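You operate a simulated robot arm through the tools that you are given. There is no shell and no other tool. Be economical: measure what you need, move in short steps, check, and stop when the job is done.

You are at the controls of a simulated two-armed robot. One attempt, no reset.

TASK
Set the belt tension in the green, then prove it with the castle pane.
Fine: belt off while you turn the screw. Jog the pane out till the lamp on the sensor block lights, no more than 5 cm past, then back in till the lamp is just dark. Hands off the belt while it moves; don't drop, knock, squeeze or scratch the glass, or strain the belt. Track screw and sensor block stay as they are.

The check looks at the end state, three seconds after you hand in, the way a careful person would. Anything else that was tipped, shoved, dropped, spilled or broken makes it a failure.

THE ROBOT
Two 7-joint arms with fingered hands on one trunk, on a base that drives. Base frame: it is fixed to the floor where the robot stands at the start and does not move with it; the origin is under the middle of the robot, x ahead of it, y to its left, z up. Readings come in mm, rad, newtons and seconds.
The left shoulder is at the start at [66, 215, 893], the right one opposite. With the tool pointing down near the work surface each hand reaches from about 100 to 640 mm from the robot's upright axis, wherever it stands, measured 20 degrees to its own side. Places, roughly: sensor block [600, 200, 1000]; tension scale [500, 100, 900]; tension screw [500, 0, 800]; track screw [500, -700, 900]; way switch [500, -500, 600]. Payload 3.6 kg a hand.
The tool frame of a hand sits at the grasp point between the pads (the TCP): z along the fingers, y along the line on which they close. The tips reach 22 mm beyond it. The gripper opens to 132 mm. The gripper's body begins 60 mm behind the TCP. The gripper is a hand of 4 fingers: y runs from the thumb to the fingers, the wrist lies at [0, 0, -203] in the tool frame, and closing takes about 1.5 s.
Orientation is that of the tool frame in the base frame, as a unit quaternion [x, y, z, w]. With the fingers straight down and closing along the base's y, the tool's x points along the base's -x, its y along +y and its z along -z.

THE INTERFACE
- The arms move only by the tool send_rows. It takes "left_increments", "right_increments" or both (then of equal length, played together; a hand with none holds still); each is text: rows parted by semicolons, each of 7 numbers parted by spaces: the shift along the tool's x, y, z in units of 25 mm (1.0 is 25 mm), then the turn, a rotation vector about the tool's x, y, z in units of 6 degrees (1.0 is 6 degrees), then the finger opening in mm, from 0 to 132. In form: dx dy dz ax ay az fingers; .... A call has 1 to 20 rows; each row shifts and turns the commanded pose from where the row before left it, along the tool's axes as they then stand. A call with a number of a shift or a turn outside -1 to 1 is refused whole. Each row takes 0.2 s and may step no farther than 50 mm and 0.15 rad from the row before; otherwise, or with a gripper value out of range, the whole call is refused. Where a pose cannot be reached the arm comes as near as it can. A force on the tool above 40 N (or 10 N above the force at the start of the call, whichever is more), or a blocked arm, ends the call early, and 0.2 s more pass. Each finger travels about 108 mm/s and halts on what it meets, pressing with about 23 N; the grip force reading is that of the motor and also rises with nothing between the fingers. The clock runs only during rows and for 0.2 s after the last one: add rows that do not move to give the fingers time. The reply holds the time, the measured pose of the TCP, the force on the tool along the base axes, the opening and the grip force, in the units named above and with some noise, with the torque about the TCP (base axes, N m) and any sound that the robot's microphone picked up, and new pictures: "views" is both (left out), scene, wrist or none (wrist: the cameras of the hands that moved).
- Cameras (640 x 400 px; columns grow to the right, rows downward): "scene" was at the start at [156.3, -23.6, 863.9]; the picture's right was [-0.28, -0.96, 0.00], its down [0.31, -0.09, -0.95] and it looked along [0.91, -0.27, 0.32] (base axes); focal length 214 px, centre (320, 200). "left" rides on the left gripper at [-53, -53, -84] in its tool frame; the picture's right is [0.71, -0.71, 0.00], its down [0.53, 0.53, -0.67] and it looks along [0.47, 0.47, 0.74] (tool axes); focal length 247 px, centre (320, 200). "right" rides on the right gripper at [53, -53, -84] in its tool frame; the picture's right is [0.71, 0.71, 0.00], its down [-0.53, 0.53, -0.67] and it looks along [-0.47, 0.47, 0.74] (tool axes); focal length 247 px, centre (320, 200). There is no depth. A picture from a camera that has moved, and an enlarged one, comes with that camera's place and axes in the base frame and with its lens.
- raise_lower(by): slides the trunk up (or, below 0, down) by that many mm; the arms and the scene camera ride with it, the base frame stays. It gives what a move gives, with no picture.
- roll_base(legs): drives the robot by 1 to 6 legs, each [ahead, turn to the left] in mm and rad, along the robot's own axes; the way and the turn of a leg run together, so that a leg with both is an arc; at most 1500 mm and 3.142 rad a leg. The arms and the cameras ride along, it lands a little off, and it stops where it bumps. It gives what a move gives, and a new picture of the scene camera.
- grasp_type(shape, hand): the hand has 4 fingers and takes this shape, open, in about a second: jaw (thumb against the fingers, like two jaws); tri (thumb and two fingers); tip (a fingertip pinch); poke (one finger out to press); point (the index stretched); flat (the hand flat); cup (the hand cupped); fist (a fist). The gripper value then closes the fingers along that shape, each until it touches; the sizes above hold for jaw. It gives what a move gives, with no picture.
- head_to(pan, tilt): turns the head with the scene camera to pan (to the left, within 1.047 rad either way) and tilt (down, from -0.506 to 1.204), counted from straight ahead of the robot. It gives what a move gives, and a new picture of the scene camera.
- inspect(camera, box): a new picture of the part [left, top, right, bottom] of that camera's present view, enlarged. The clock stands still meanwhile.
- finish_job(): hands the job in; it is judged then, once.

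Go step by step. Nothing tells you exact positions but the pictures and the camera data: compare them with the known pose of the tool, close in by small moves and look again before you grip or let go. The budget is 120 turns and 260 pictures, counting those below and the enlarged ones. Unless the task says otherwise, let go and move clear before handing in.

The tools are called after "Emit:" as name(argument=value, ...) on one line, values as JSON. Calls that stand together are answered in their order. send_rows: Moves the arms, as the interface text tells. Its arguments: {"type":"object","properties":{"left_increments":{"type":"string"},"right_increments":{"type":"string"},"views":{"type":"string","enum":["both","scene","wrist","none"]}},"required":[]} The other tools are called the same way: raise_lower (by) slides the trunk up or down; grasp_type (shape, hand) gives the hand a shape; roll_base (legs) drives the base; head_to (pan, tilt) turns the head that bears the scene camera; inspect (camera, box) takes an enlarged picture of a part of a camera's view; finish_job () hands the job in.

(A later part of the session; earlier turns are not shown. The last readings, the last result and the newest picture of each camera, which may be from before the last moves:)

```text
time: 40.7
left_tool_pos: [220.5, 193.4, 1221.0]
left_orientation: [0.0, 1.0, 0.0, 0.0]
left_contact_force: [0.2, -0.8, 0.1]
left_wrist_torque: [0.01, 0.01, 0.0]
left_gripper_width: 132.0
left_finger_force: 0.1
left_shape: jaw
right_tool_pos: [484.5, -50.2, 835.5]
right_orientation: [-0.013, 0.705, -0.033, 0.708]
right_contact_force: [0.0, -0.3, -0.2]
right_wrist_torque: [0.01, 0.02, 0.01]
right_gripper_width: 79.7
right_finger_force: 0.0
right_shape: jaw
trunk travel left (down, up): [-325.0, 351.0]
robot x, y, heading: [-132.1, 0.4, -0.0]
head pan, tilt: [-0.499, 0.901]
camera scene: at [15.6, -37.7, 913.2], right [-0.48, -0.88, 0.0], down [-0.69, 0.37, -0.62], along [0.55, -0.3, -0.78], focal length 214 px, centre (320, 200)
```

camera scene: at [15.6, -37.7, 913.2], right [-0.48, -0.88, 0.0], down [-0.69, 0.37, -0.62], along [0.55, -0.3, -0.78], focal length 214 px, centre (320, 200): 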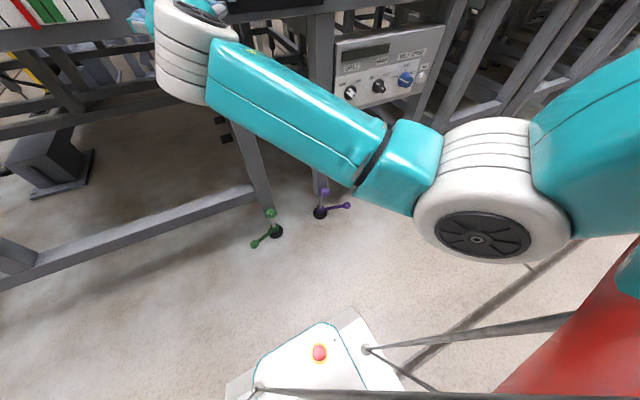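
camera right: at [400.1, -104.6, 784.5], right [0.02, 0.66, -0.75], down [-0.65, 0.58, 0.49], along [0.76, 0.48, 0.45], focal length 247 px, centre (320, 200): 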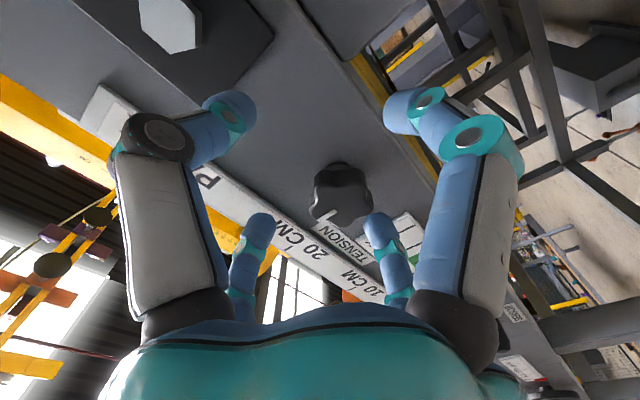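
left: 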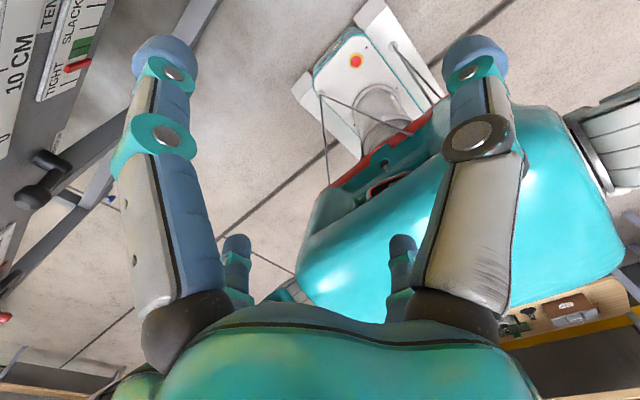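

The elbow is clear, so it's a wrist limit caused by reaching across the body. I'll retract and shift the base left about 190 mm so the right arm faces the knob.

Emit:
send_rows(right_increments="0 0 -1 0 0 0 80;0 -0.5 -1 0 0 0 80;0 -1 -1 0 0 0 80;0 -1 -1 0 0 0 80;0 -1 -1 0 0 0 80;0 -1 -1 0 0 0 80;0 -1 0 0 0 0 80;0 -1 0 0 0 0 80;0 0 0 0 0 0 80", views="none")

Emit:
head_to(pan=0.2, tilt=0.35)

Emit:
roll_base(legs=[[-200, 0], [0, 1.571], [190, 0], [0, -1.571]])

```text
time: 42.7
left_tool_pos: [220.5, 194.8, 1221.2]
left_orientation: [0.001, 1.0, -0.001, 0.0]
left_contact_force: [0.8, 0.0, -0.6]
left_wrist_torque: [0.03, -0.01, -0.01]
left_gripper_width: 131.6
left_finger_force: 0.0
left_shape: jaw
right_tool_pos: [330.0, -208.3, 843.8]
right_orientation: [-0.012, 0.705, -0.032, 0.708]
right_contact_force: [-0.2, -0.9, -0.7]
right_wrist_torque: [0.0, 0.01, -0.01]
right_gripper_width: 79.2
right_finger_force: 0.1
right_shape: jaw
trunk travel left (down, up): [-325.0, 351.0]
robot x, y, heading: [-131.3, -1.4, 0.0]
head pan, tilt: [-0.499, 0.901]
```

```text
time: 43.8
left_tool_pos: [220.5, 194.4, 1222.8]
left_orientation: [0.0, 1.0, 0.001, 0.0]
left_contact_force: [0.3, -0.7, -0.1]
left_wrist_torque: [0.02, 0.05, -0.03]
left_gripper_width: 131.9
left_finger_force: 0.1
left_shape: jaw
right_tool_pos: [329.6, -207.8, 844.0]
right_orientation: [-0.011, 0.705, -0.031, 0.708]
right_contact_force: [-0.5, -0.2, -0.6]
right_wrist_torque: [-0.02, -0.02, -0.02]
right_gripper_width: 79.5
right_finger_force: 0.0
right_shape: jaw
trunk travel left (down, up): [-325.0, 351.0]
robot x, y, heading: [-131.5, 0.9, 0.0]
head pan, tilt: [0.201, 0.351]
camera scene: at [40.3, 16.9, 960.6], right [0.2, -0.98, 0.0], down [-0.34, -0.07, -0.94], along [0.92, 0.19, -0.34], focal length 214 px, centre (320, 200)
```

scene: 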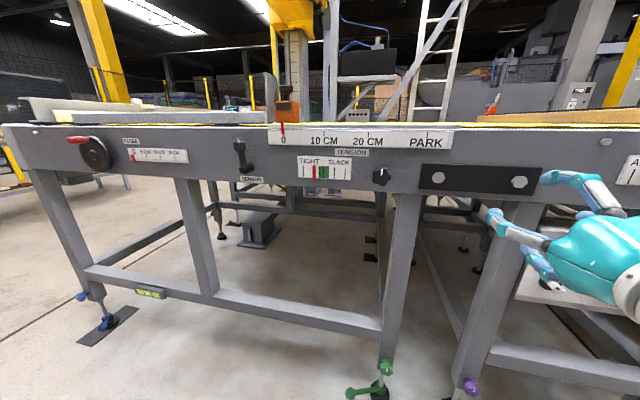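

```text
time: 48.1
left_tool_pos: [-368.0, 398.9, 1223.0]
left_orientation: [-0.555, 0.832, 0.001, 0.0]
left_contact_force: [0.1, -0.8, 0.1]
left_wrist_torque: [0.07, -0.02, -0.01]
left_gripper_width: 132.0
left_finger_force: 0.1
left_shape: jaw
right_tool_pos: [45.2, 347.8, 845.7]
right_orientation: [-0.401, 0.58, 0.367, 0.607]
right_contact_force: [0.0, 0.2, 0.1]
right_wrist_torque: [0.01, -0.03, -0.01]
right_gripper_width: 80.0
right_finger_force: 0.0
right_shape: jaw
trunk travel left (down, up): [-325.0, 351.0]
robot x, y, heading: [-288.0, -14.7, 1.212]
head pan, tilt: [0.201, 0.351]
stopped in leg 2: the robot was blocked; the commanded pose is now the measured one
camera scene: at [-243.1, 146.7, 960.8], right [0.99, -0.16, 0.0], down [-0.05, -0.34, -0.94], along [0.15, 0.93, -0.34], focal length 214 px, centre (320, 200)
```

scene: 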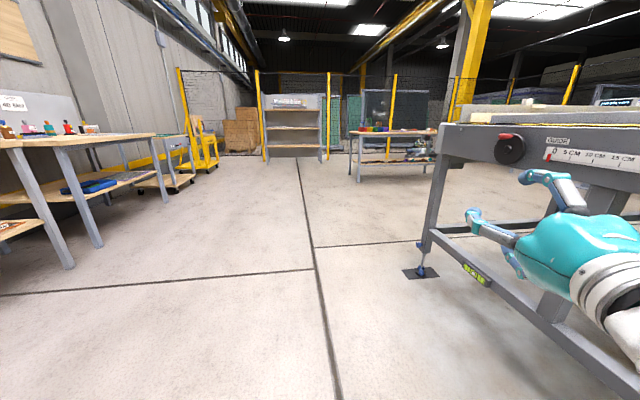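

The turn was blocked at heading 1.21, probably by something behind. I'll look left and right before moving on.

Emit:
head_to(pan=1.04, tilt=0.7)

Emit:
head_to(pan=-1.0, tilt=0.7)

```text
time: 49.3
left_tool_pos: [-369.8, 399.6, 1222.3]
left_orientation: [-0.555, 0.832, 0.001, 0.001]
left_contact_force: [0.3, -0.2, 0.5]
left_wrist_torque: [0.01, -0.01, 0.0]
left_gripper_width: 131.9
left_finger_force: 0.0
left_shape: jaw
right_tool_pos: [45.2, 346.9, 845.1]
right_orientation: [-0.402, 0.58, 0.368, 0.606]
right_contact_force: [0.1, -0.1, -0.9]
right_wrist_torque: [0.01, 0.0, -0.03]
right_gripper_width: 79.9
right_finger_force: 0.1
right_shape: jaw
trunk travel left (down, up): [-325.0, 351.0]
robot x, y, heading: [-288.0, -14.6, 1.209]
head pan, tilt: [1.04, 0.7]
camera scene: at [-311.3, 121.2, 929.4], right [0.78, 0.63, 0.0], down [0.4, -0.5, -0.76], along [-0.48, 0.6, -0.64], focal length 214 px, centre (320, 200)
```

scene: 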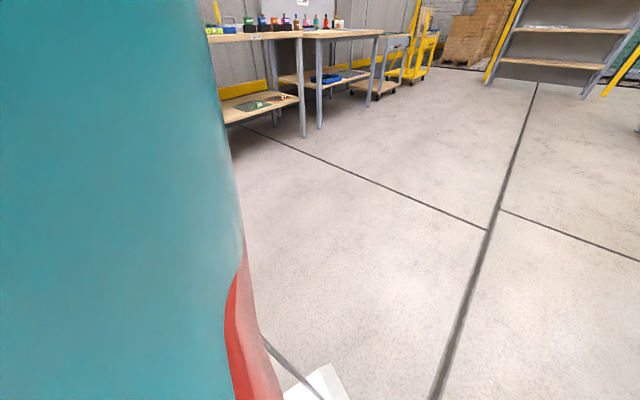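

```text
time: 51.2
left_tool_pos: [-368.9, 400.1, 1222.0]
left_orientation: [-0.555, 0.832, 0.0, 0.0]
left_contact_force: [-0.1, 0.5, 0.4]
left_wrist_torque: [0.0, 0.03, -0.02]
left_gripper_width: 131.8
left_finger_force: 0.1
left_shape: jaw
right_tool_pos: [46.0, 347.2, 845.6]
right_orientation: [-0.402, 0.579, 0.367, 0.607]
right_contact_force: [0.6, 1.1, 0.8]
right_wrist_torque: [0.0, 0.01, 0.0]
right_gripper_width: 79.6
right_finger_force: 0.1
right_shape: jaw
trunk travel left (down, up): [-325.0, 351.0]
robot x, y, heading: [-288.5, -18.5, 1.205]
head pan, tilt: [-1.0, 0.7]
camera scene: at [-174.9, 72.9, 929.3], right [0.21, -0.98, 0.0], down [-0.63, -0.14, -0.76], along [0.75, 0.16, -0.64], focal length 214 px, centre (320, 200)
```

scene: 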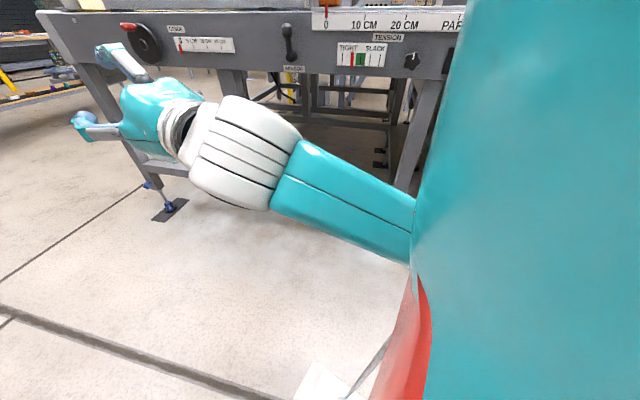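

Ahead is clear floor. I'll drive forward a little and turn back toward the table.

Emit:
roll_base(legs=[[215, 0], [0, -1.205]])

```text
time: 55.7
left_tool_pos: [146.0, 429.8, 1223.5]
left_orientation: [-0.009, 1.0, 0.001, 0.0]
left_contact_force: [-0.6, -0.4, -0.1]
left_wrist_torque: [0.02, 0.0, 0.02]
left_gripper_width: 132.1
left_finger_force: 0.1
left_shape: jaw
right_tool_pos: [262.3, 29.7, 846.3]
right_orientation: [-0.017, 0.705, -0.024, 0.709]
right_contact_force: [-0.2, 0.4, 0.2]
right_wrist_torque: [-0.02, -0.03, -0.01]
right_gripper_width: 79.9
right_finger_force: 0.1
right_shape: jaw
trunk travel left (down, up): [-325.0, 351.0]
robot x, y, heading: [-204.4, 234.6, 0.032]
head pan, tilt: [-1.0, 0.7]
stopped in leg 2: the robot was blocked; the commanded pose is now the measured one
camera scene: at [-79.7, 162.6, 929.3], right [-0.83, -0.56, 0.0], down [-0.36, 0.53, -0.76], along [0.43, -0.63, -0.64], focal length 214 px, centre (320, 200)
```

scene: 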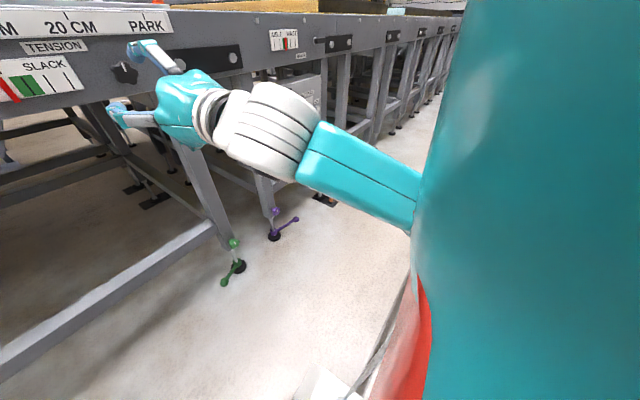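

It stopped at heading 0.03, close enough. I'll drive forward a bit and straighten, then look at the knob.

Emit:
head_to(pan=-0.25, tilt=0.35)

Emit:
roll_base(legs=[[70, -0.032]])

```text
time: 56.8
left_tool_pos: [144.9, 431.3, 1223.0]
left_orientation: [-0.01, 1.0, 0.0, 0.0]
left_contact_force: [-0.1, 0.5, -0.1]
left_wrist_torque: [-0.03, 0.01, -0.01]
left_gripper_width: 131.7
left_finger_force: 0.0
left_shape: jaw
right_tool_pos: [263.3, 30.3, 846.4]
right_orientation: [-0.018, 0.705, -0.024, 0.709]
right_contact_force: [-0.1, -0.4, 0.1]
right_wrist_torque: [0.03, 0.0, 0.0]
right_gripper_width: 80.1
right_finger_force: 0.1
right_shape: jaw
trunk travel left (down, up): [-325.0, 351.0]
robot x, y, heading: [-206.7, 231.5, 0.026]
head pan, tilt: [-0.25, 0.351]
camera scene: at [-36.9, 212.7, 960.7], right [-0.22, -0.98, 0.0], down [-0.34, 0.08, -0.94], along [0.92, -0.21, -0.34], focal length 214 px, centre (320, 200)
```

scene: 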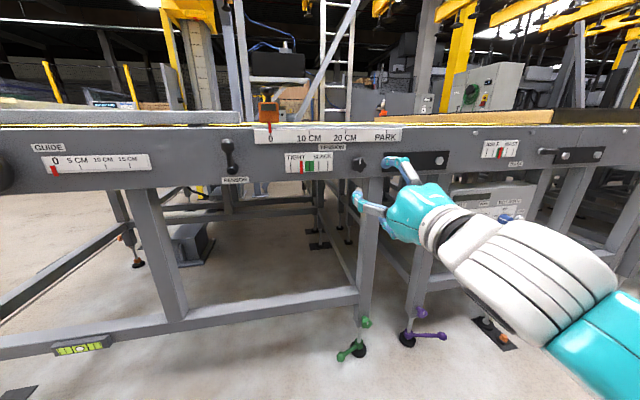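

```text
time: 57.8
left_tool_pos: [225.1, 419.7, 1222.1]
left_orientation: [0.006, 1.0, 0.0, -0.001]
left_contact_force: [0.7, -0.4, -0.2]
left_wrist_torque: [0.02, -0.01, 0.01]
left_gripper_width: 132.1
left_finger_force: 0.1
left_shape: jaw
right_tool_pos: [329.4, 16.8, 845.8]
right_orientation: [-0.008, 0.706, -0.035, 0.708]
right_contact_force: [0.3, 0.2, -0.4]
right_wrist_torque: [0.0, -0.04, 0.02]
right_gripper_width: 79.7
right_finger_force: 0.1
right_shape: jaw
trunk travel left (down, up): [-325.0, 351.0]
robot x, y, heading: [-134.4, 234.0, -0.009]
head pan, tilt: [-0.25, 0.351]
camera scene: at [35.3, 209.4, 960.4], right [-0.25, -0.97, 0.0], down [-0.33, 0.09, -0.94], along [0.91, -0.24, -0.35], focal length 214 px, centre (320, 200)
```

scene: 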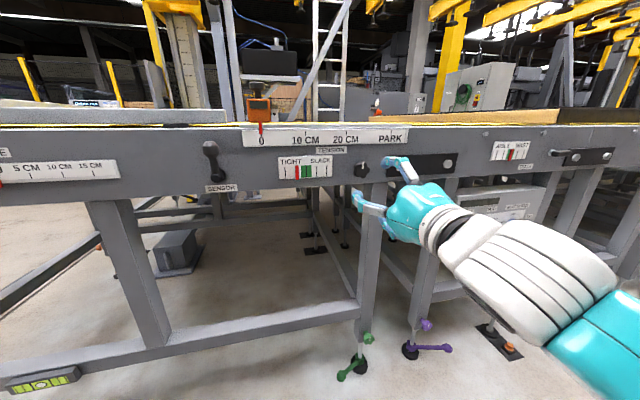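

The base is placed with the right shoulder behind the knob. I'll straighten the hand and line up about 50 mm short.

Emit:
send_rows(right_increments="0 -0.4 0 -0.18 0 0.29 80;0 -0.4 0 -0.18 0.03 0.29 80;0 -0.4 1 0 0 0 80;0 -0.4 1 0 0 0 80;0 0 1 0 0 0 80;0 0 1 0 0 0 80;0 0 1 0 0 0 80;0 0 0.6 0 0 0 80;0 0 0 0 0 0 80;0 0 0 0 0 0 80")

Emit:
inspect(camera="scene", box=[260, 120, 460, 245])

```text
time: 60.0
left_tool_pos: [223.1, 420.7, 1223.1]
left_orientation: [0.006, 1.0, 0.0, 0.0]
left_contact_force: [-1.0, -0.4, 0.1]
left_wrist_torque: [-0.04, -0.03, 0.0]
left_gripper_width: 132.1
left_finger_force: 0.1
left_shape: jaw
right_tool_pos: [467.4, -24.1, 847.1]
right_orientation: [0.001, 0.707, 0.0, 0.707]
right_contact_force: [-0.4, 0.5, -0.2]
right_wrist_torque: [-0.02, -0.04, 0.04]
right_gripper_width: 80.1
right_finger_force: 0.1
right_shape: jaw
trunk travel left (down, up): [-325.0, 351.0]
robot x, y, heading: [-136.2, 235.6, -0.01]
head pan, tilt: [-0.25, 0.351]
camera scene: at [34.1, 209.4, 960.7], right [-0.25, -0.97, 0.0], down [-0.33, 0.09, -0.94], along [0.91, -0.24, -0.34], focal length 214 px, centre (320, 200)
camera right: at [384.7, -76.3, 793.8], right [0.0, 0.71, -0.71], down [-0.67, 0.53, 0.53], along [0.74, 0.47, 0.47], focal length 247 px, centre (320, 200)
```

scene: 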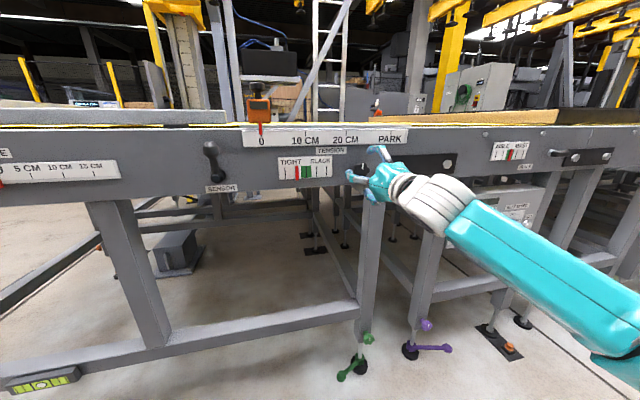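
right: 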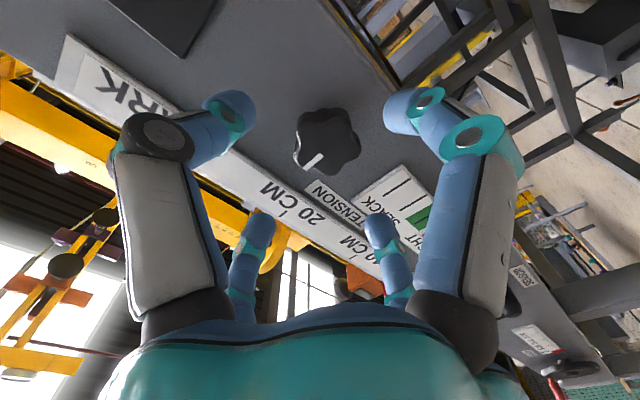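

```text
3.20 times, centred on (360, 182) of scene
camera zoom: at [34.1, 209.4, 960.7], right [-0.25, -0.97, 0.0], down [-0.33, 0.09, -0.94], along [0.91, -0.24, -0.34], focal length 686 px, centre (192, 256)
```

zoom: 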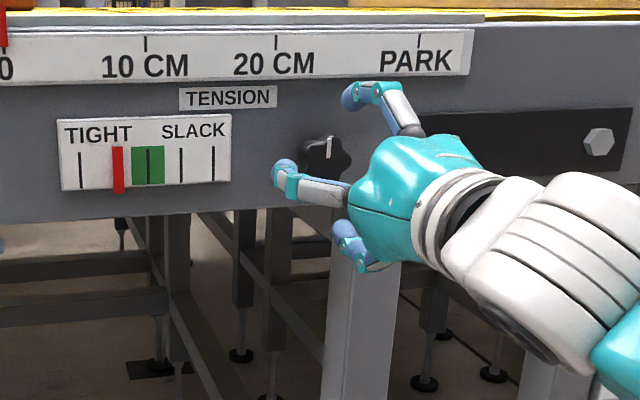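

Good view and tracking. I'll advance 38 mm and recheck centring.

Emit:
send_rows(right_increments="0.04 0.08 0.75 0 0 0 80;0.04 0 0.75 0 0 0 80;0 0 0 0 0 0 80;0 0 0 0 0 0 80", views="wrist")

Emit:
inspect(camera="scene", box=[320, 130, 420, 220])

```text
time: 61.0
left_tool_pos: [223.0, 420.0, 1222.5]
left_orientation: [0.006, 1.0, 0.0, 0.001]
left_contact_force: [0.1, -0.5, 0.6]
left_wrist_torque: [-0.02, -0.01, -0.02]
left_gripper_width: 131.8
left_finger_force: 0.0
left_shape: jaw
right_tool_pos: [504.7, -22.2, 844.0]
right_orientation: [0.001, 0.707, -0.001, 0.707]
right_contact_force: [0.4, 0.2, -0.1]
right_wrist_torque: [-0.01, 0.0, 0.01]
right_gripper_width: 80.1
right_finger_force: 0.0
right_shape: jaw
trunk travel left (down, up): [-325.0, 351.0]
robot x, y, heading: [-132.8, 237.0, -0.006]
head pan, tilt: [-0.25, 0.351]
camera right: at [421.5, -74.2, 790.7], right [0.0, 0.71, -0.71], down [-0.67, 0.53, 0.53], along [0.74, 0.47, 0.47], focal length 247 px, centre (320, 200)
```

right: 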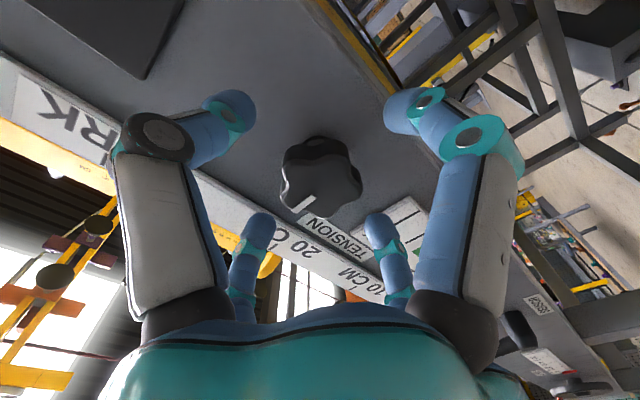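

```text
4.44 times, centred on (370, 175) of scene
camera zoom: at [34.1, 209.4, 960.7], right [-0.25, -0.97, 0.0], down [-0.33, 0.09, -0.94], along [0.91, -0.24, -0.34], focal length 953 px, centre (98, 311)
```

zoom: 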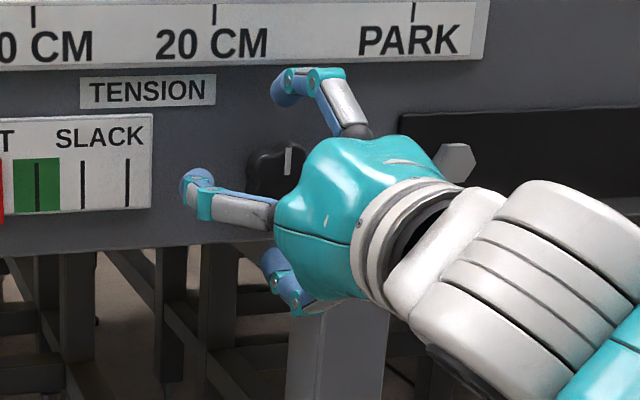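

Emit:
inspect(camera="right", box=[240, 110, 400, 240])

```text
3.08 times, centred on (320, 175) of right
camera zoom: at [421.5, -74.2, 790.7], right [0.0, 0.71, -0.71], down [-0.67, 0.53, 0.53], along [0.74, 0.47, 0.47], focal length 760 px, centre (320, 277)
```

zoom: 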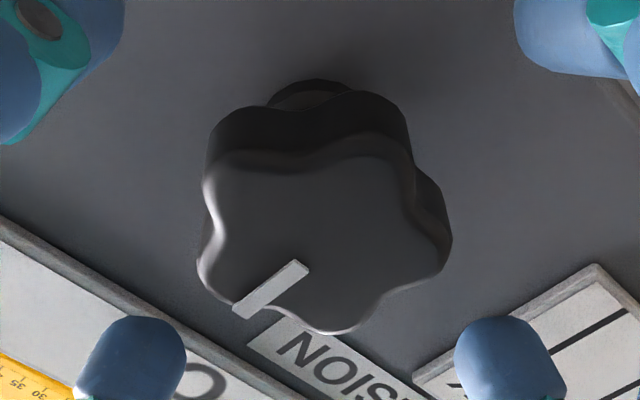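

The knob face is near x=520, y=−19, z=847. I'll centre, advance to 516 and close gently.

Emit:
send_rows(right_increments="-0.12 0.12 0.25 0 0 0 80;0 0 0.23 0 0 0 80;0 0 0 0 0 0 60;0 0 0 0 0 0 50;0 0 0 0 0 0 50", views="wrist")

Emit:
inspect(camera="scene", box=[260, 130, 420, 220])

```text
time: 62.2
left_tool_pos: [222.7, 420.1, 1223.4]
left_orientation: [0.006, 1.0, 0.0, 0.0]
left_contact_force: [0.9, 1.0, 0.1]
left_wrist_torque: [0.0, 0.01, 0.03]
left_gripper_width: 131.9
left_finger_force: 0.1
left_shape: jaw
right_tool_pos: [517.5, -17.8, 847.3]
right_orientation: [0.001, 0.707, 0.0, 0.708]
right_contact_force: [0.5, 0.4, -1.2]
right_wrist_torque: [-0.01, 0.02, -0.03]
right_gripper_width: 50.4
right_finger_force: 0.2
right_shape: jaw
trunk travel left (down, up): [-325.0, 351.0]
robot x, y, heading: [-134.2, 232.2, -0.002]
head pan, tilt: [-0.25, 0.351]
camera right: at [433.8, -70.8, 793.6], right [0.0, 0.71, -0.71], down [-0.67, 0.53, 0.53], along [0.74, 0.47, 0.47], focal length 247 px, centre (320, 200)
```

right: 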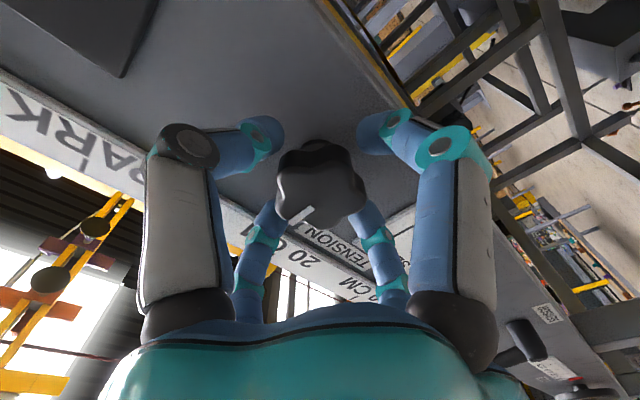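

```text
4.00 times, centred on (340, 175) of scene
camera zoom: at [34.1, 209.4, 960.7], right [-0.25, -0.97, 0.0], down [-0.33, 0.09, -0.94], along [0.91, -0.24, -0.34], focal length 858 px, centre (240, 300)
```

zoom: 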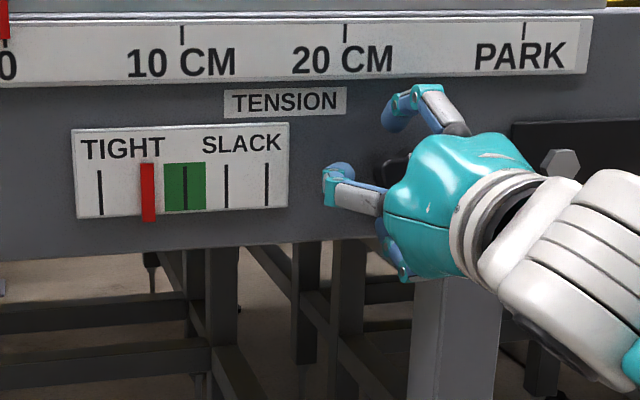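

The knob is centred among the fingers. I'll close on it.

Emit:
send_rows(right_increments="0 0 0.15 0 0 0 50;0 0 0 0 0 0 40;0 0 0 0 0 0 35;0 0 0 0 0 0 32;0 0 0 0 0 0 30;0 0 0 0 0 0 30", views="wrist")

Emit:
inspect(camera="scene", box=[260, 130, 420, 220])

```text
time: 63.6
left_tool_pos: [225.5, 421.3, 1223.2]
left_orientation: [0.006, 1.0, 0.0, -0.001]
left_contact_force: [-0.1, -0.1, 0.1]
left_wrist_torque: [0.0, 0.0, -0.03]
left_gripper_width: 132.0
left_finger_force: 0.1
left_shape: jaw
right_tool_pos: [522.3, -17.8, 848.4]
right_orientation: [0.001, 0.706, -0.001, 0.708]
right_contact_force: [26.5, -1.6, 4.3]
right_wrist_torque: [0.0, -0.08, 0.05]
right_gripper_width: 22.8
right_finger_force: 22.5
right_shape: jaw
trunk travel left (down, up): [-325.0, 351.0]
robot x, y, heading: [-137.5, 234.6, -0.008]
head pan, tilt: [-0.25, 0.351]
camera right: at [440.1, -70.9, 794.4], right [0.0, 0.71, -0.71], down [-0.67, 0.53, 0.52], along [0.74, 0.47, 0.47], focal length 247 px, centre (320, 200)
```

right: 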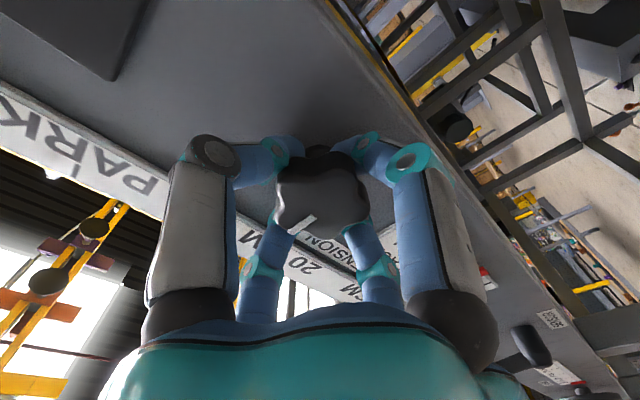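

```text
4.00 times, centred on (340, 175) of scene
camera zoom: at [36.5, 209.4, 960.3], right [-0.25, -0.97, 0.0], down [-0.34, 0.09, -0.94], along [0.91, -0.24, -0.35], focal length 858 px, centre (240, 300)
```

zoom: 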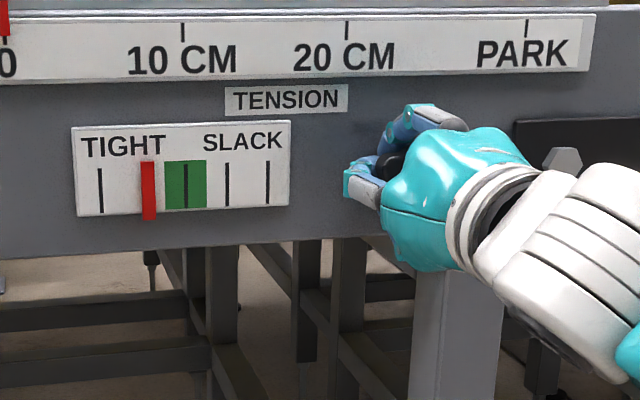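

The fingertips slipped behind the knob (width 23 mm, 26 N axial). I'll reopen, back off 10 mm and regrip on the knob's rim.

Emit:
send_rows(right_increments="0 0 0 0 0 0 55;0 0 0 0 0 0 60;0 0 -0.4 0 0 0 60;0 0 0 0 0 0 60;0 0 0 0 0 0 45;0 0 0 0 0 0 38;0 0 0 0 0 0 34;0 0 0 0 0 0 30;0 0 0 0 0 0 30", views="wrist")

Emit:
inspect(camera="scene", box=[260, 130, 420, 220])

```text
time: 65.6
left_tool_pos: [224.2, 421.3, 1223.2]
left_orientation: [0.006, 1.0, 0.0, 0.0]
left_contact_force: [-0.5, 0.1, 0.1]
left_wrist_torque: [-0.01, 0.03, -0.03]
left_gripper_width: 132.0
left_finger_force: 0.0
left_shape: jaw
right_tool_pos: [510.2, -16.9, 848.0]
right_orientation: [0.001, 0.706, 0.0, 0.708]
right_contact_force: [3.5, -1.4, 2.7]
right_wrist_torque: [0.0, -0.02, -0.07]
right_gripper_width: 34.9
right_finger_force: 22.3
right_shape: jaw
trunk travel left (down, up): [-325.0, 351.0]
robot x, y, heading: [-136.8, 236.1, -0.009]
head pan, tilt: [-0.25, 0.351]
camera right: at [427.0, -70.0, 795.3], right [0.0, 0.71, -0.71], down [-0.67, 0.53, 0.52], along [0.74, 0.47, 0.48], focal length 247 px, centre (320, 200)
```

right: 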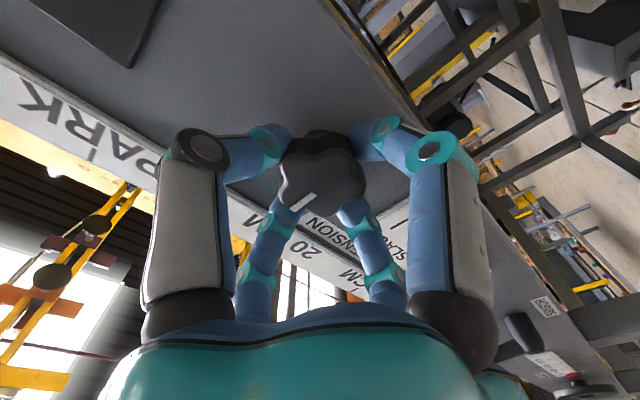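

```text
4.00 times, centred on (340, 175) of scene
camera zoom: at [34.2, 209.4, 960.7], right [-0.25, -0.97, 0.0], down [-0.33, 0.09, -0.94], along [0.91, -0.24, -0.34], focal length 858 px, centre (240, 300)
```

zoom: 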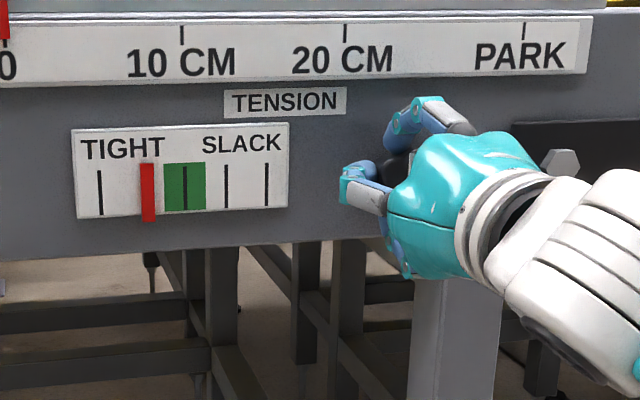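

Good rim grip. I'll turn counter-clockwise 24° (the loosening guess) and watch the needle.

Emit:
send_rows(right_increments="0 0 0 0 0 -1 30;0 0 0 0 0 -1 30;0 0 0 0 0 -1 30;0 0 0 0 0 -1 30;0 0 0 0 0 0 30", views="wrist")

Emit:
inspect(camera="scene", box=[260, 130, 420, 220])

```text
time: 66.8
left_tool_pos: [223.7, 422.6, 1223.1]
left_orientation: [0.007, 1.0, 0.0, 0.0]
left_contact_force: [0.1, 0.3, -0.1]
left_wrist_torque: [0.0, -0.02, 0.02]
left_gripper_width: 132.1
left_finger_force: 0.0
left_shape: jaw
right_tool_pos: [511.0, -17.6, 846.5]
right_orientation: [-0.147, 0.692, -0.148, 0.692]
right_contact_force: [3.3, 9.5, -2.7]
right_wrist_torque: [0.05, 0.08, 0.09]
right_gripper_width: 34.5
right_finger_force: 22.9
right_shape: jaw
trunk travel left (down, up): [-325.0, 351.0]
robot x, y, heading: [-136.3, 235.6, -0.005]
head pan, tilt: [-0.25, 0.351]
camera right: at [427.0, -86.4, 820.2], right [0.0, 0.36, -0.93], down [-0.67, 0.69, 0.27], along [0.74, 0.62, 0.24], focal length 247 px, centre (320, 200)
```

right: 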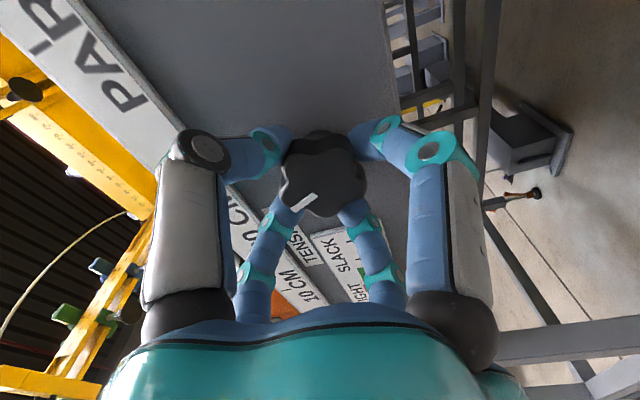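

```text
4.00 times, centred on (340, 175) of scene
camera zoom: at [34.6, 210.1, 960.5], right [-0.25, -0.97, 0.0], down [-0.33, 0.09, -0.94], along [0.91, -0.24, -0.34], focal length 858 px, centre (240, 300)
```

zoom: 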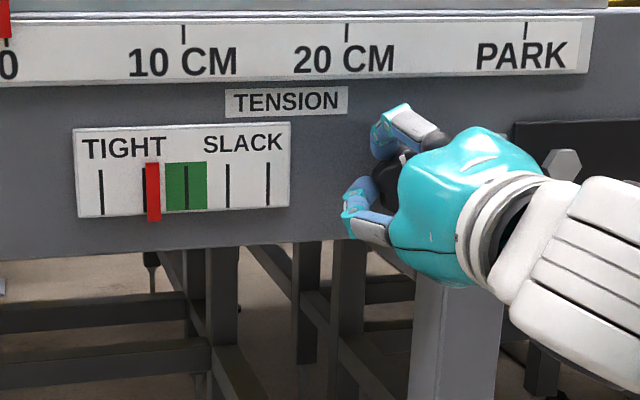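

The knob turned and the needle moved toward the green. I'll continue the same way.

Emit:
send_rows(right_increments="0 0 0 0 0 -1 30;0 0 0 0 0 -1 30;0 0 0 0 0 -1 30;0 0 0 0 0 -1 30;0 0 0 0 0 -1 30;0 0 0 0 0 -1 30;0 0 0 0 0 -1 30;0 0 0 0 0 -1 30;0 0 0 0 0 -1 30;0 0 0 0 0 0 30", views="none")

Emit:
inspect(camera="scene", box=[260, 130, 420, 220])

```text
time: 69.0
left_tool_pos: [225.9, 421.1, 1222.6]
left_orientation: [0.007, 1.0, 0.0, -0.001]
left_contact_force: [0.3, -0.2, 0.5]
left_wrist_torque: [0.0, 0.0, 0.02]
left_gripper_width: 131.9
left_finger_force: 0.1
left_shape: jaw
right_tool_pos: [510.6, -17.7, 844.1]
right_orientation: [-0.447, 0.551, -0.444, 0.547]
right_contact_force: [-7.4, 9.7, -23.5]
right_wrist_torque: [0.09, 0.46, 0.01]
right_gripper_width: 34.1
right_finger_force: 22.9
right_shape: jaw
trunk travel left (down, up): [-325.0, 351.0]
robot x, y, heading: [-137.6, 233.7, -0.005]
head pan, tilt: [-0.25, 0.351]
```

```text
4.00 times, centred on (340, 175) of scene
camera zoom: at [35.5, 209.6, 960.3], right [-0.25, -0.97, 0.0], down [-0.33, 0.09, -0.94], along [0.91, -0.24, -0.35], focal length 858 px, centre (240, 300)
```

zoom: 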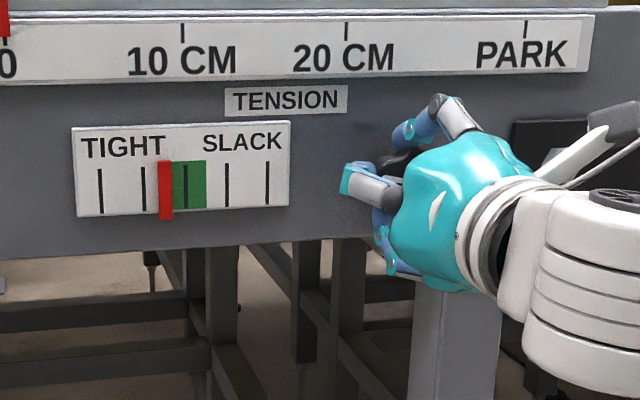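

The needle is at the green's left edge. I'll release, rewind the wrist, regrip and turn about 90° more.

Emit:
send_rows(right_increments="0 0 0 0 0 0 70;0 0 0 0 0 0 72;0 0 0 0 0 0 72;0 0 0 0 0 1 72;0 0 0 0 0 1 72;0 0 0 0 0 1 72;0 0 0 0 0 1 72;0 0 0 0 0 1 72;0 0 0 0 0 1 72;0 0 0 0 0 1 72;0 0 0 0 0 1 72;0 0 0 0 0 1 72;0 0 0 0 0 1 72;0 0 0 0 0 1 72;0 0 0 0 0 1 72;0 0 0 0 0 1 72;0 0 0 0 0 1 72;0 0 0 0 0 0 72", views="wrist")

Emit:
inspect(camera="scene", box=[260, 130, 420, 220])

```text
time: 72.8
left_tool_pos: [222.9, 421.0, 1223.3]
left_orientation: [0.007, 1.0, 0.0, 0.0]
left_contact_force: [-0.2, -0.5, -0.3]
left_wrist_torque: [-0.03, 0.03, 0.01]
left_gripper_width: 132.0
left_finger_force: 0.2
left_shape: jaw
right_tool_pos: [510.7, -17.8, 848.6]
right_orientation: [0.039, 0.705, 0.038, 0.707]
right_contact_force: [0.2, 0.7, 0.0]
right_wrist_torque: [-0.02, 0.0, -0.01]
right_gripper_width: 71.4
right_finger_force: 0.0
right_shape: jaw
trunk travel left (down, up): [-325.0, 351.0]
robot x, y, heading: [-136.0, 234.9, -0.005]
head pan, tilt: [-0.25, 0.351]
camera right: at [427.2, -64.4, 789.3], right [0.0, 0.78, -0.63], down [-0.67, 0.47, 0.58], along [0.74, 0.42, 0.52], focal length 247 px, centre (320, 200)
```

right: 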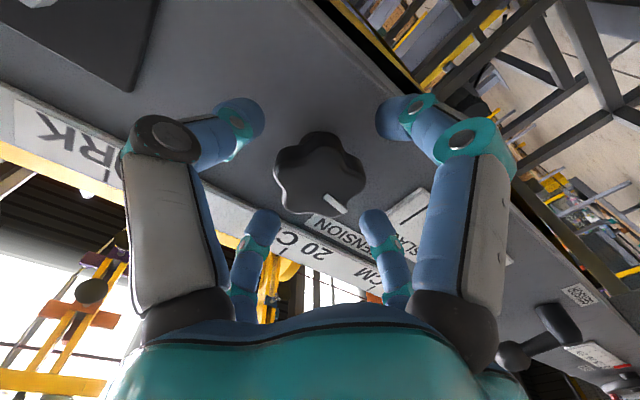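

```text
4.00 times, centred on (340, 175) of scene
camera zoom: at [34.1, 209.4, 960.7], right [-0.25, -0.97, 0.0], down [-0.33, 0.09, -0.94], along [0.91, -0.24, -0.34], focal length 858 px, centre (240, 300)
```

zoom: 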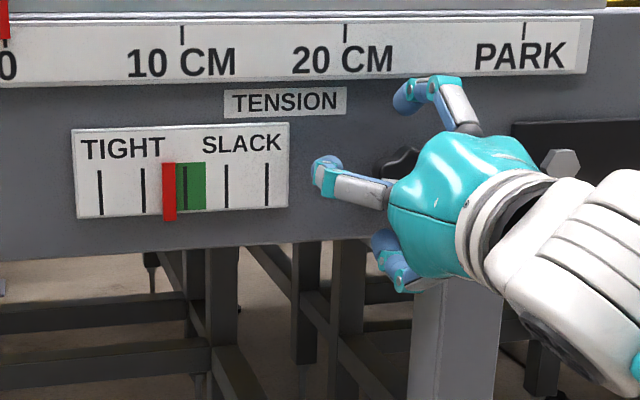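

Needle is now about half in the green. I'll regrip and turn about 72° more.

Emit:
send_rows(right_increments="0 0 0 0 0 0 50;0 0 0 0 0 0 40;0 0 0 0 0 0 34;0 0 0 0 0 0 30;0 0 0 0 0 0 30;0 0 0 0 0 -1 30;0 0 0 0 0 -1 30;0 0 0 0 0 -1 30;0 0 0 0 0 -1 30;0 0 0 0 0 -1 30;0 0 0 0 0 -1 30;0 0 0 0 0 -1 30;0 0 0 0 0 -1 30;0 0 0 0 0 -1 30;0 0 0 0 0 -1 30;0 0 0 0 0 -1 30;0 0 0 0 0 0 30", views="none")

Emit:
inspect(camera="scene", box=[260, 130, 420, 220])

```text
time: 76.4
left_tool_pos: [225.7, 421.8, 1222.6]
left_orientation: [0.006, 1.0, 0.0, -0.001]
left_contact_force: [0.5, 0.6, 0.6]
left_wrist_torque: [-0.02, -0.05, -0.01]
left_gripper_width: 132.1
left_finger_force: 0.1
left_shape: jaw
right_tool_pos: [511.4, -16.0, 843.5]
right_orientation: [-0.357, 0.614, -0.352, 0.609]
right_contact_force: [-3.9, 10.7, -25.8]
right_wrist_torque: [0.08, 0.45, 0.07]
right_gripper_width: 35.2
right_finger_force: 23.0
right_shape: jaw
trunk travel left (down, up): [-325.0, 351.0]
robot x, y, heading: [-134.5, 237.1, -0.007]
head pan, tilt: [-0.25, 0.351]
```

```text
4.00 times, centred on (340, 175) of scene
camera zoom: at [36.1, 209.5, 960.2], right [-0.25, -0.97, 0.0], down [-0.34, 0.09, -0.94], along [0.91, -0.24, -0.35], focal length 858 px, centre (240, 300)
```

zoom: 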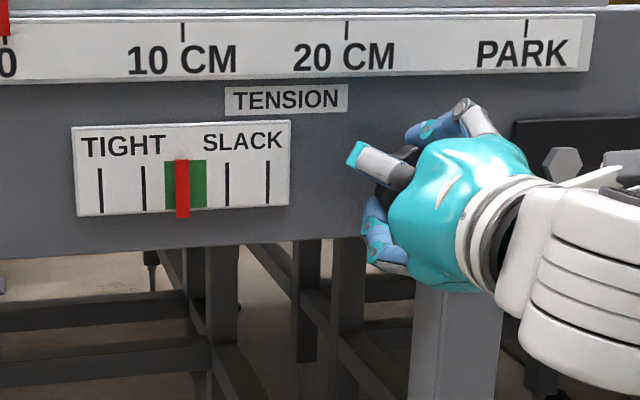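

The needle is just left of centre. Four more steps, then release.

Emit:
send_rows(right_increments="0 0 0 0 0 -1 30;0 0 0 0 0 -1 30;0 0 0 0 0 -1 30;0 0 0 0 0 -1 30;0 0 0 0 0 0 50;0 0 0 0 0 0 80;0 0 0 0 0 0 80;0 0 0 0 0 0 80", views="none")

Emit:
inspect(camera="scene", box=[260, 130, 420, 220])

```text
time: 78.2
left_tool_pos: [224.1, 421.3, 1223.4]
left_orientation: [0.005, 1.0, 0.0, 0.001]
left_contact_force: [0.1, 0.2, 0.0]
left_wrist_torque: [-0.01, 0.0, 0.01]
left_gripper_width: 132.0
left_finger_force: 0.0
left_shape: jaw
right_tool_pos: [510.3, -17.9, 850.2]
right_orientation: [-0.472, 0.525, -0.475, 0.526]
right_contact_force: [-0.2, 0.7, -0.1]
right_wrist_torque: [-0.01, -0.01, -0.02]
right_gripper_width: 79.2
right_finger_force: 0.1
right_shape: jaw
trunk travel left (down, up): [-325.0, 351.0]
robot x, y, heading: [-133.6, 236.9, -0.004]
head pan, tilt: [-0.25, 0.351]
```

```text
4.00 times, centred on (340, 175) of scene
camera zoom: at [34.3, 209.3, 960.7], right [-0.25, -0.97, 0.0], down [-0.33, 0.09, -0.94], along [0.91, -0.24, -0.34], focal length 858 px, centre (240, 300)
```

zoom: 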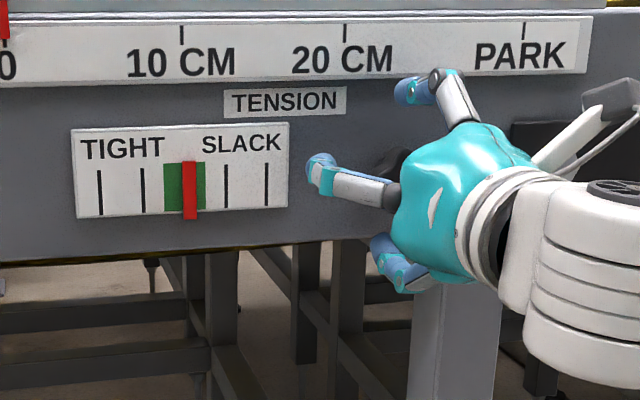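

Tension is in the green. I'll retract the right hand, and check what's behind the robot with the left wrist camera before driving.

Emit:
send_rows(right_increments="0 0 -1 0 0 0 80;0 0 -1 0 0 0 80;0 0 -1 0 0 0 80;0 0 -1 0 0 1 80;0 0 -1 0 0 1 80;0 0 -1 0 0 1 80;0 0 -1 0 0 1 80;0 0 0 0 0 1 80;0 0 0 0 0 1 80;0 0 0 0 0 1 80;0 0 0 0 0 1 80;0 0 0 0 0 1 80;0 0 0 0 0 1 80;0 0 0 0 0 1 80;0 0 0 0 0 1 80;0 0 0 0 0 1 80;0 0 0 0 0 1 80;0 0 0 0 0 0 80", left_increments="0 0 0 0 0 -1 132;0 0 0 0 0 -1 132;0 0 0 0 0 -1 132;0 0 0 0 0 -1 132;0 0 0 0 0 -1 132;0 0 0 0 0 -1 132;0 0 0 0 0 -1 132;0 0 0 0 0 0 132;0 0 0 0 0 0 132;0 0 0 0 0 0 132;0 0 0 0 0 0 132;0 0 0 0 0 0 132;0 0 0 0 0 0 132;0 0 0 0 0 0 132;0 0 0 0 0 0 132;0 0 0 0 0 0 132;0 0 0 0 0 0 132;0 0 0 0 0 0 132", views="both")

```text
time: 82.0
left_tool_pos: [223.6, 420.2, 1222.1]
left_orientation: [-0.353, 0.936, 0.0, 0.0]
left_contact_force: [0.2, 0.0, 0.0]
left_wrist_torque: [0.04, -0.01, 0.01]
left_gripper_width: 131.9
left_finger_force: 0.0
left_shape: jaw
right_tool_pos: [334.4, -17.6, 849.2]
right_orientation: [0.002, 0.706, 0.0, 0.708]
right_contact_force: [-0.5, 0.0, 0.2]
right_wrist_torque: [-0.02, 0.01, 0.0]
right_gripper_width: 79.7
right_finger_force: 0.1
right_shape: jaw
trunk travel left (down, up): [-325.0, 351.0]
robot x, y, heading: [-140.5, 234.0, -0.002]
head pan, tilt: [-0.25, 0.351]
camera scene: at [33.9, 209.4, 960.7], right [-0.25, -0.97, 0.0], down [-0.33, 0.09, -0.94], along [0.91, -0.24, -0.34], focal length 214 px, centre (320, 200)
camera right: at [252.1, -70.5, 794.8], right [0.0, 0.71, -0.71], down [-0.67, 0.53, 0.53], along [0.74, 0.47, 0.47], focal length 247 px, centre (320, 200)
camera left: at [296.6, 414.5, 1306.2], right [-0.06, -1.0, 0.0], down [-0.74, 0.05, 0.67], along [-0.67, 0.04, -0.74], focal length 247 px, centre (320, 200)
```

scene: 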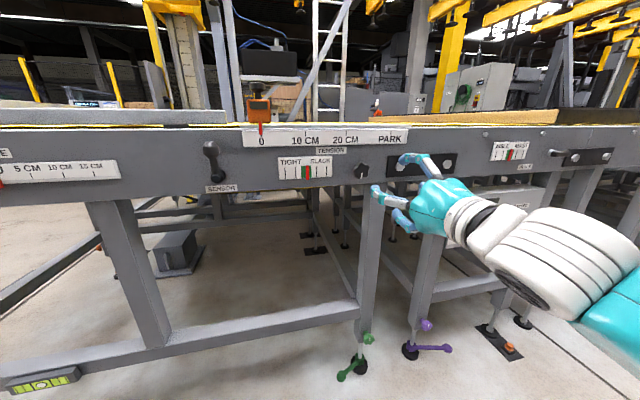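
right: 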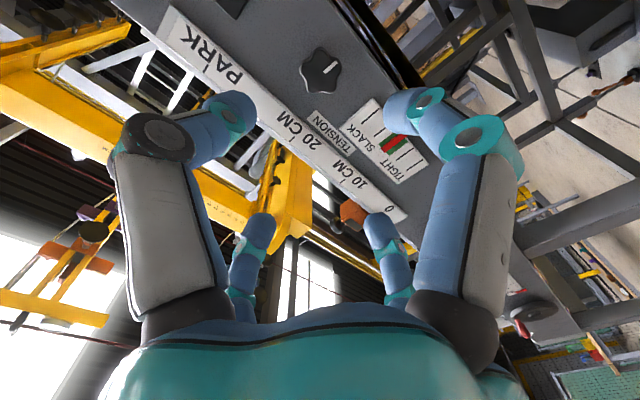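
left: 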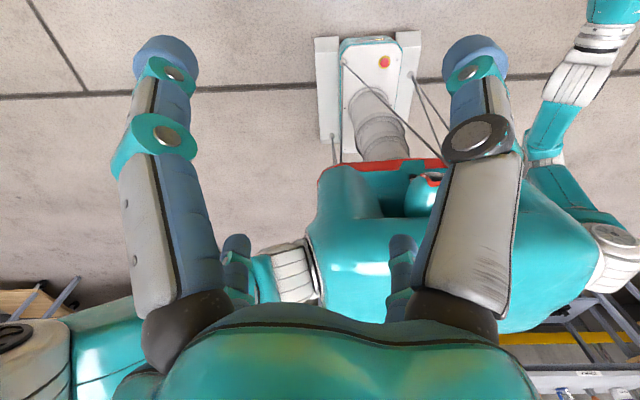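

The space around the robot is clear floor. I'll shift right with a reverse, a turn, a forward leg and a turn back.

Emit:
roll_base(legs=[[-100, 0], [0, -1.2], [450, 0], [0, 1.2]])

```text
time: 91.5
left_tool_pos: [275.8, 0.5, 1222.1]
left_orientation: [-0.355, 0.935, 0.001, -0.001]
left_contact_force: [0.4, -0.2, -0.5]
left_wrist_torque: [0.05, 0.03, 0.0]
left_gripper_width: 132.1
left_finger_force: 0.0
left_shape: jaw
right_tool_pos: [389.0, -437.7, 849.1]
right_orientation: [-0.001, 0.707, 0.001, 0.707]
right_contact_force: [0.6, -0.4, 0.4]
right_wrist_torque: [-0.03, 0.03, -0.02]
right_gripper_width: 79.5
right_finger_force: 0.0
right_shape: jaw
trunk travel left (down, up): [-325.0, 351.0]
robot x, y, heading: [-82.6, -213.1, -0.009]
head pan, tilt: [-0.25, 0.351]
camera scene: at [86.9, -237.2, 960.6], right [-0.25, -0.97, 0.0], down [-0.33, 0.09, -0.94], along [0.91, -0.23, -0.34], focal length 214 px, centre (320, 200)
```

scene: 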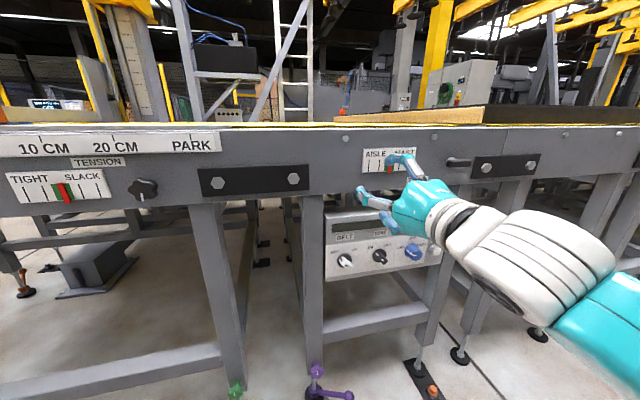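

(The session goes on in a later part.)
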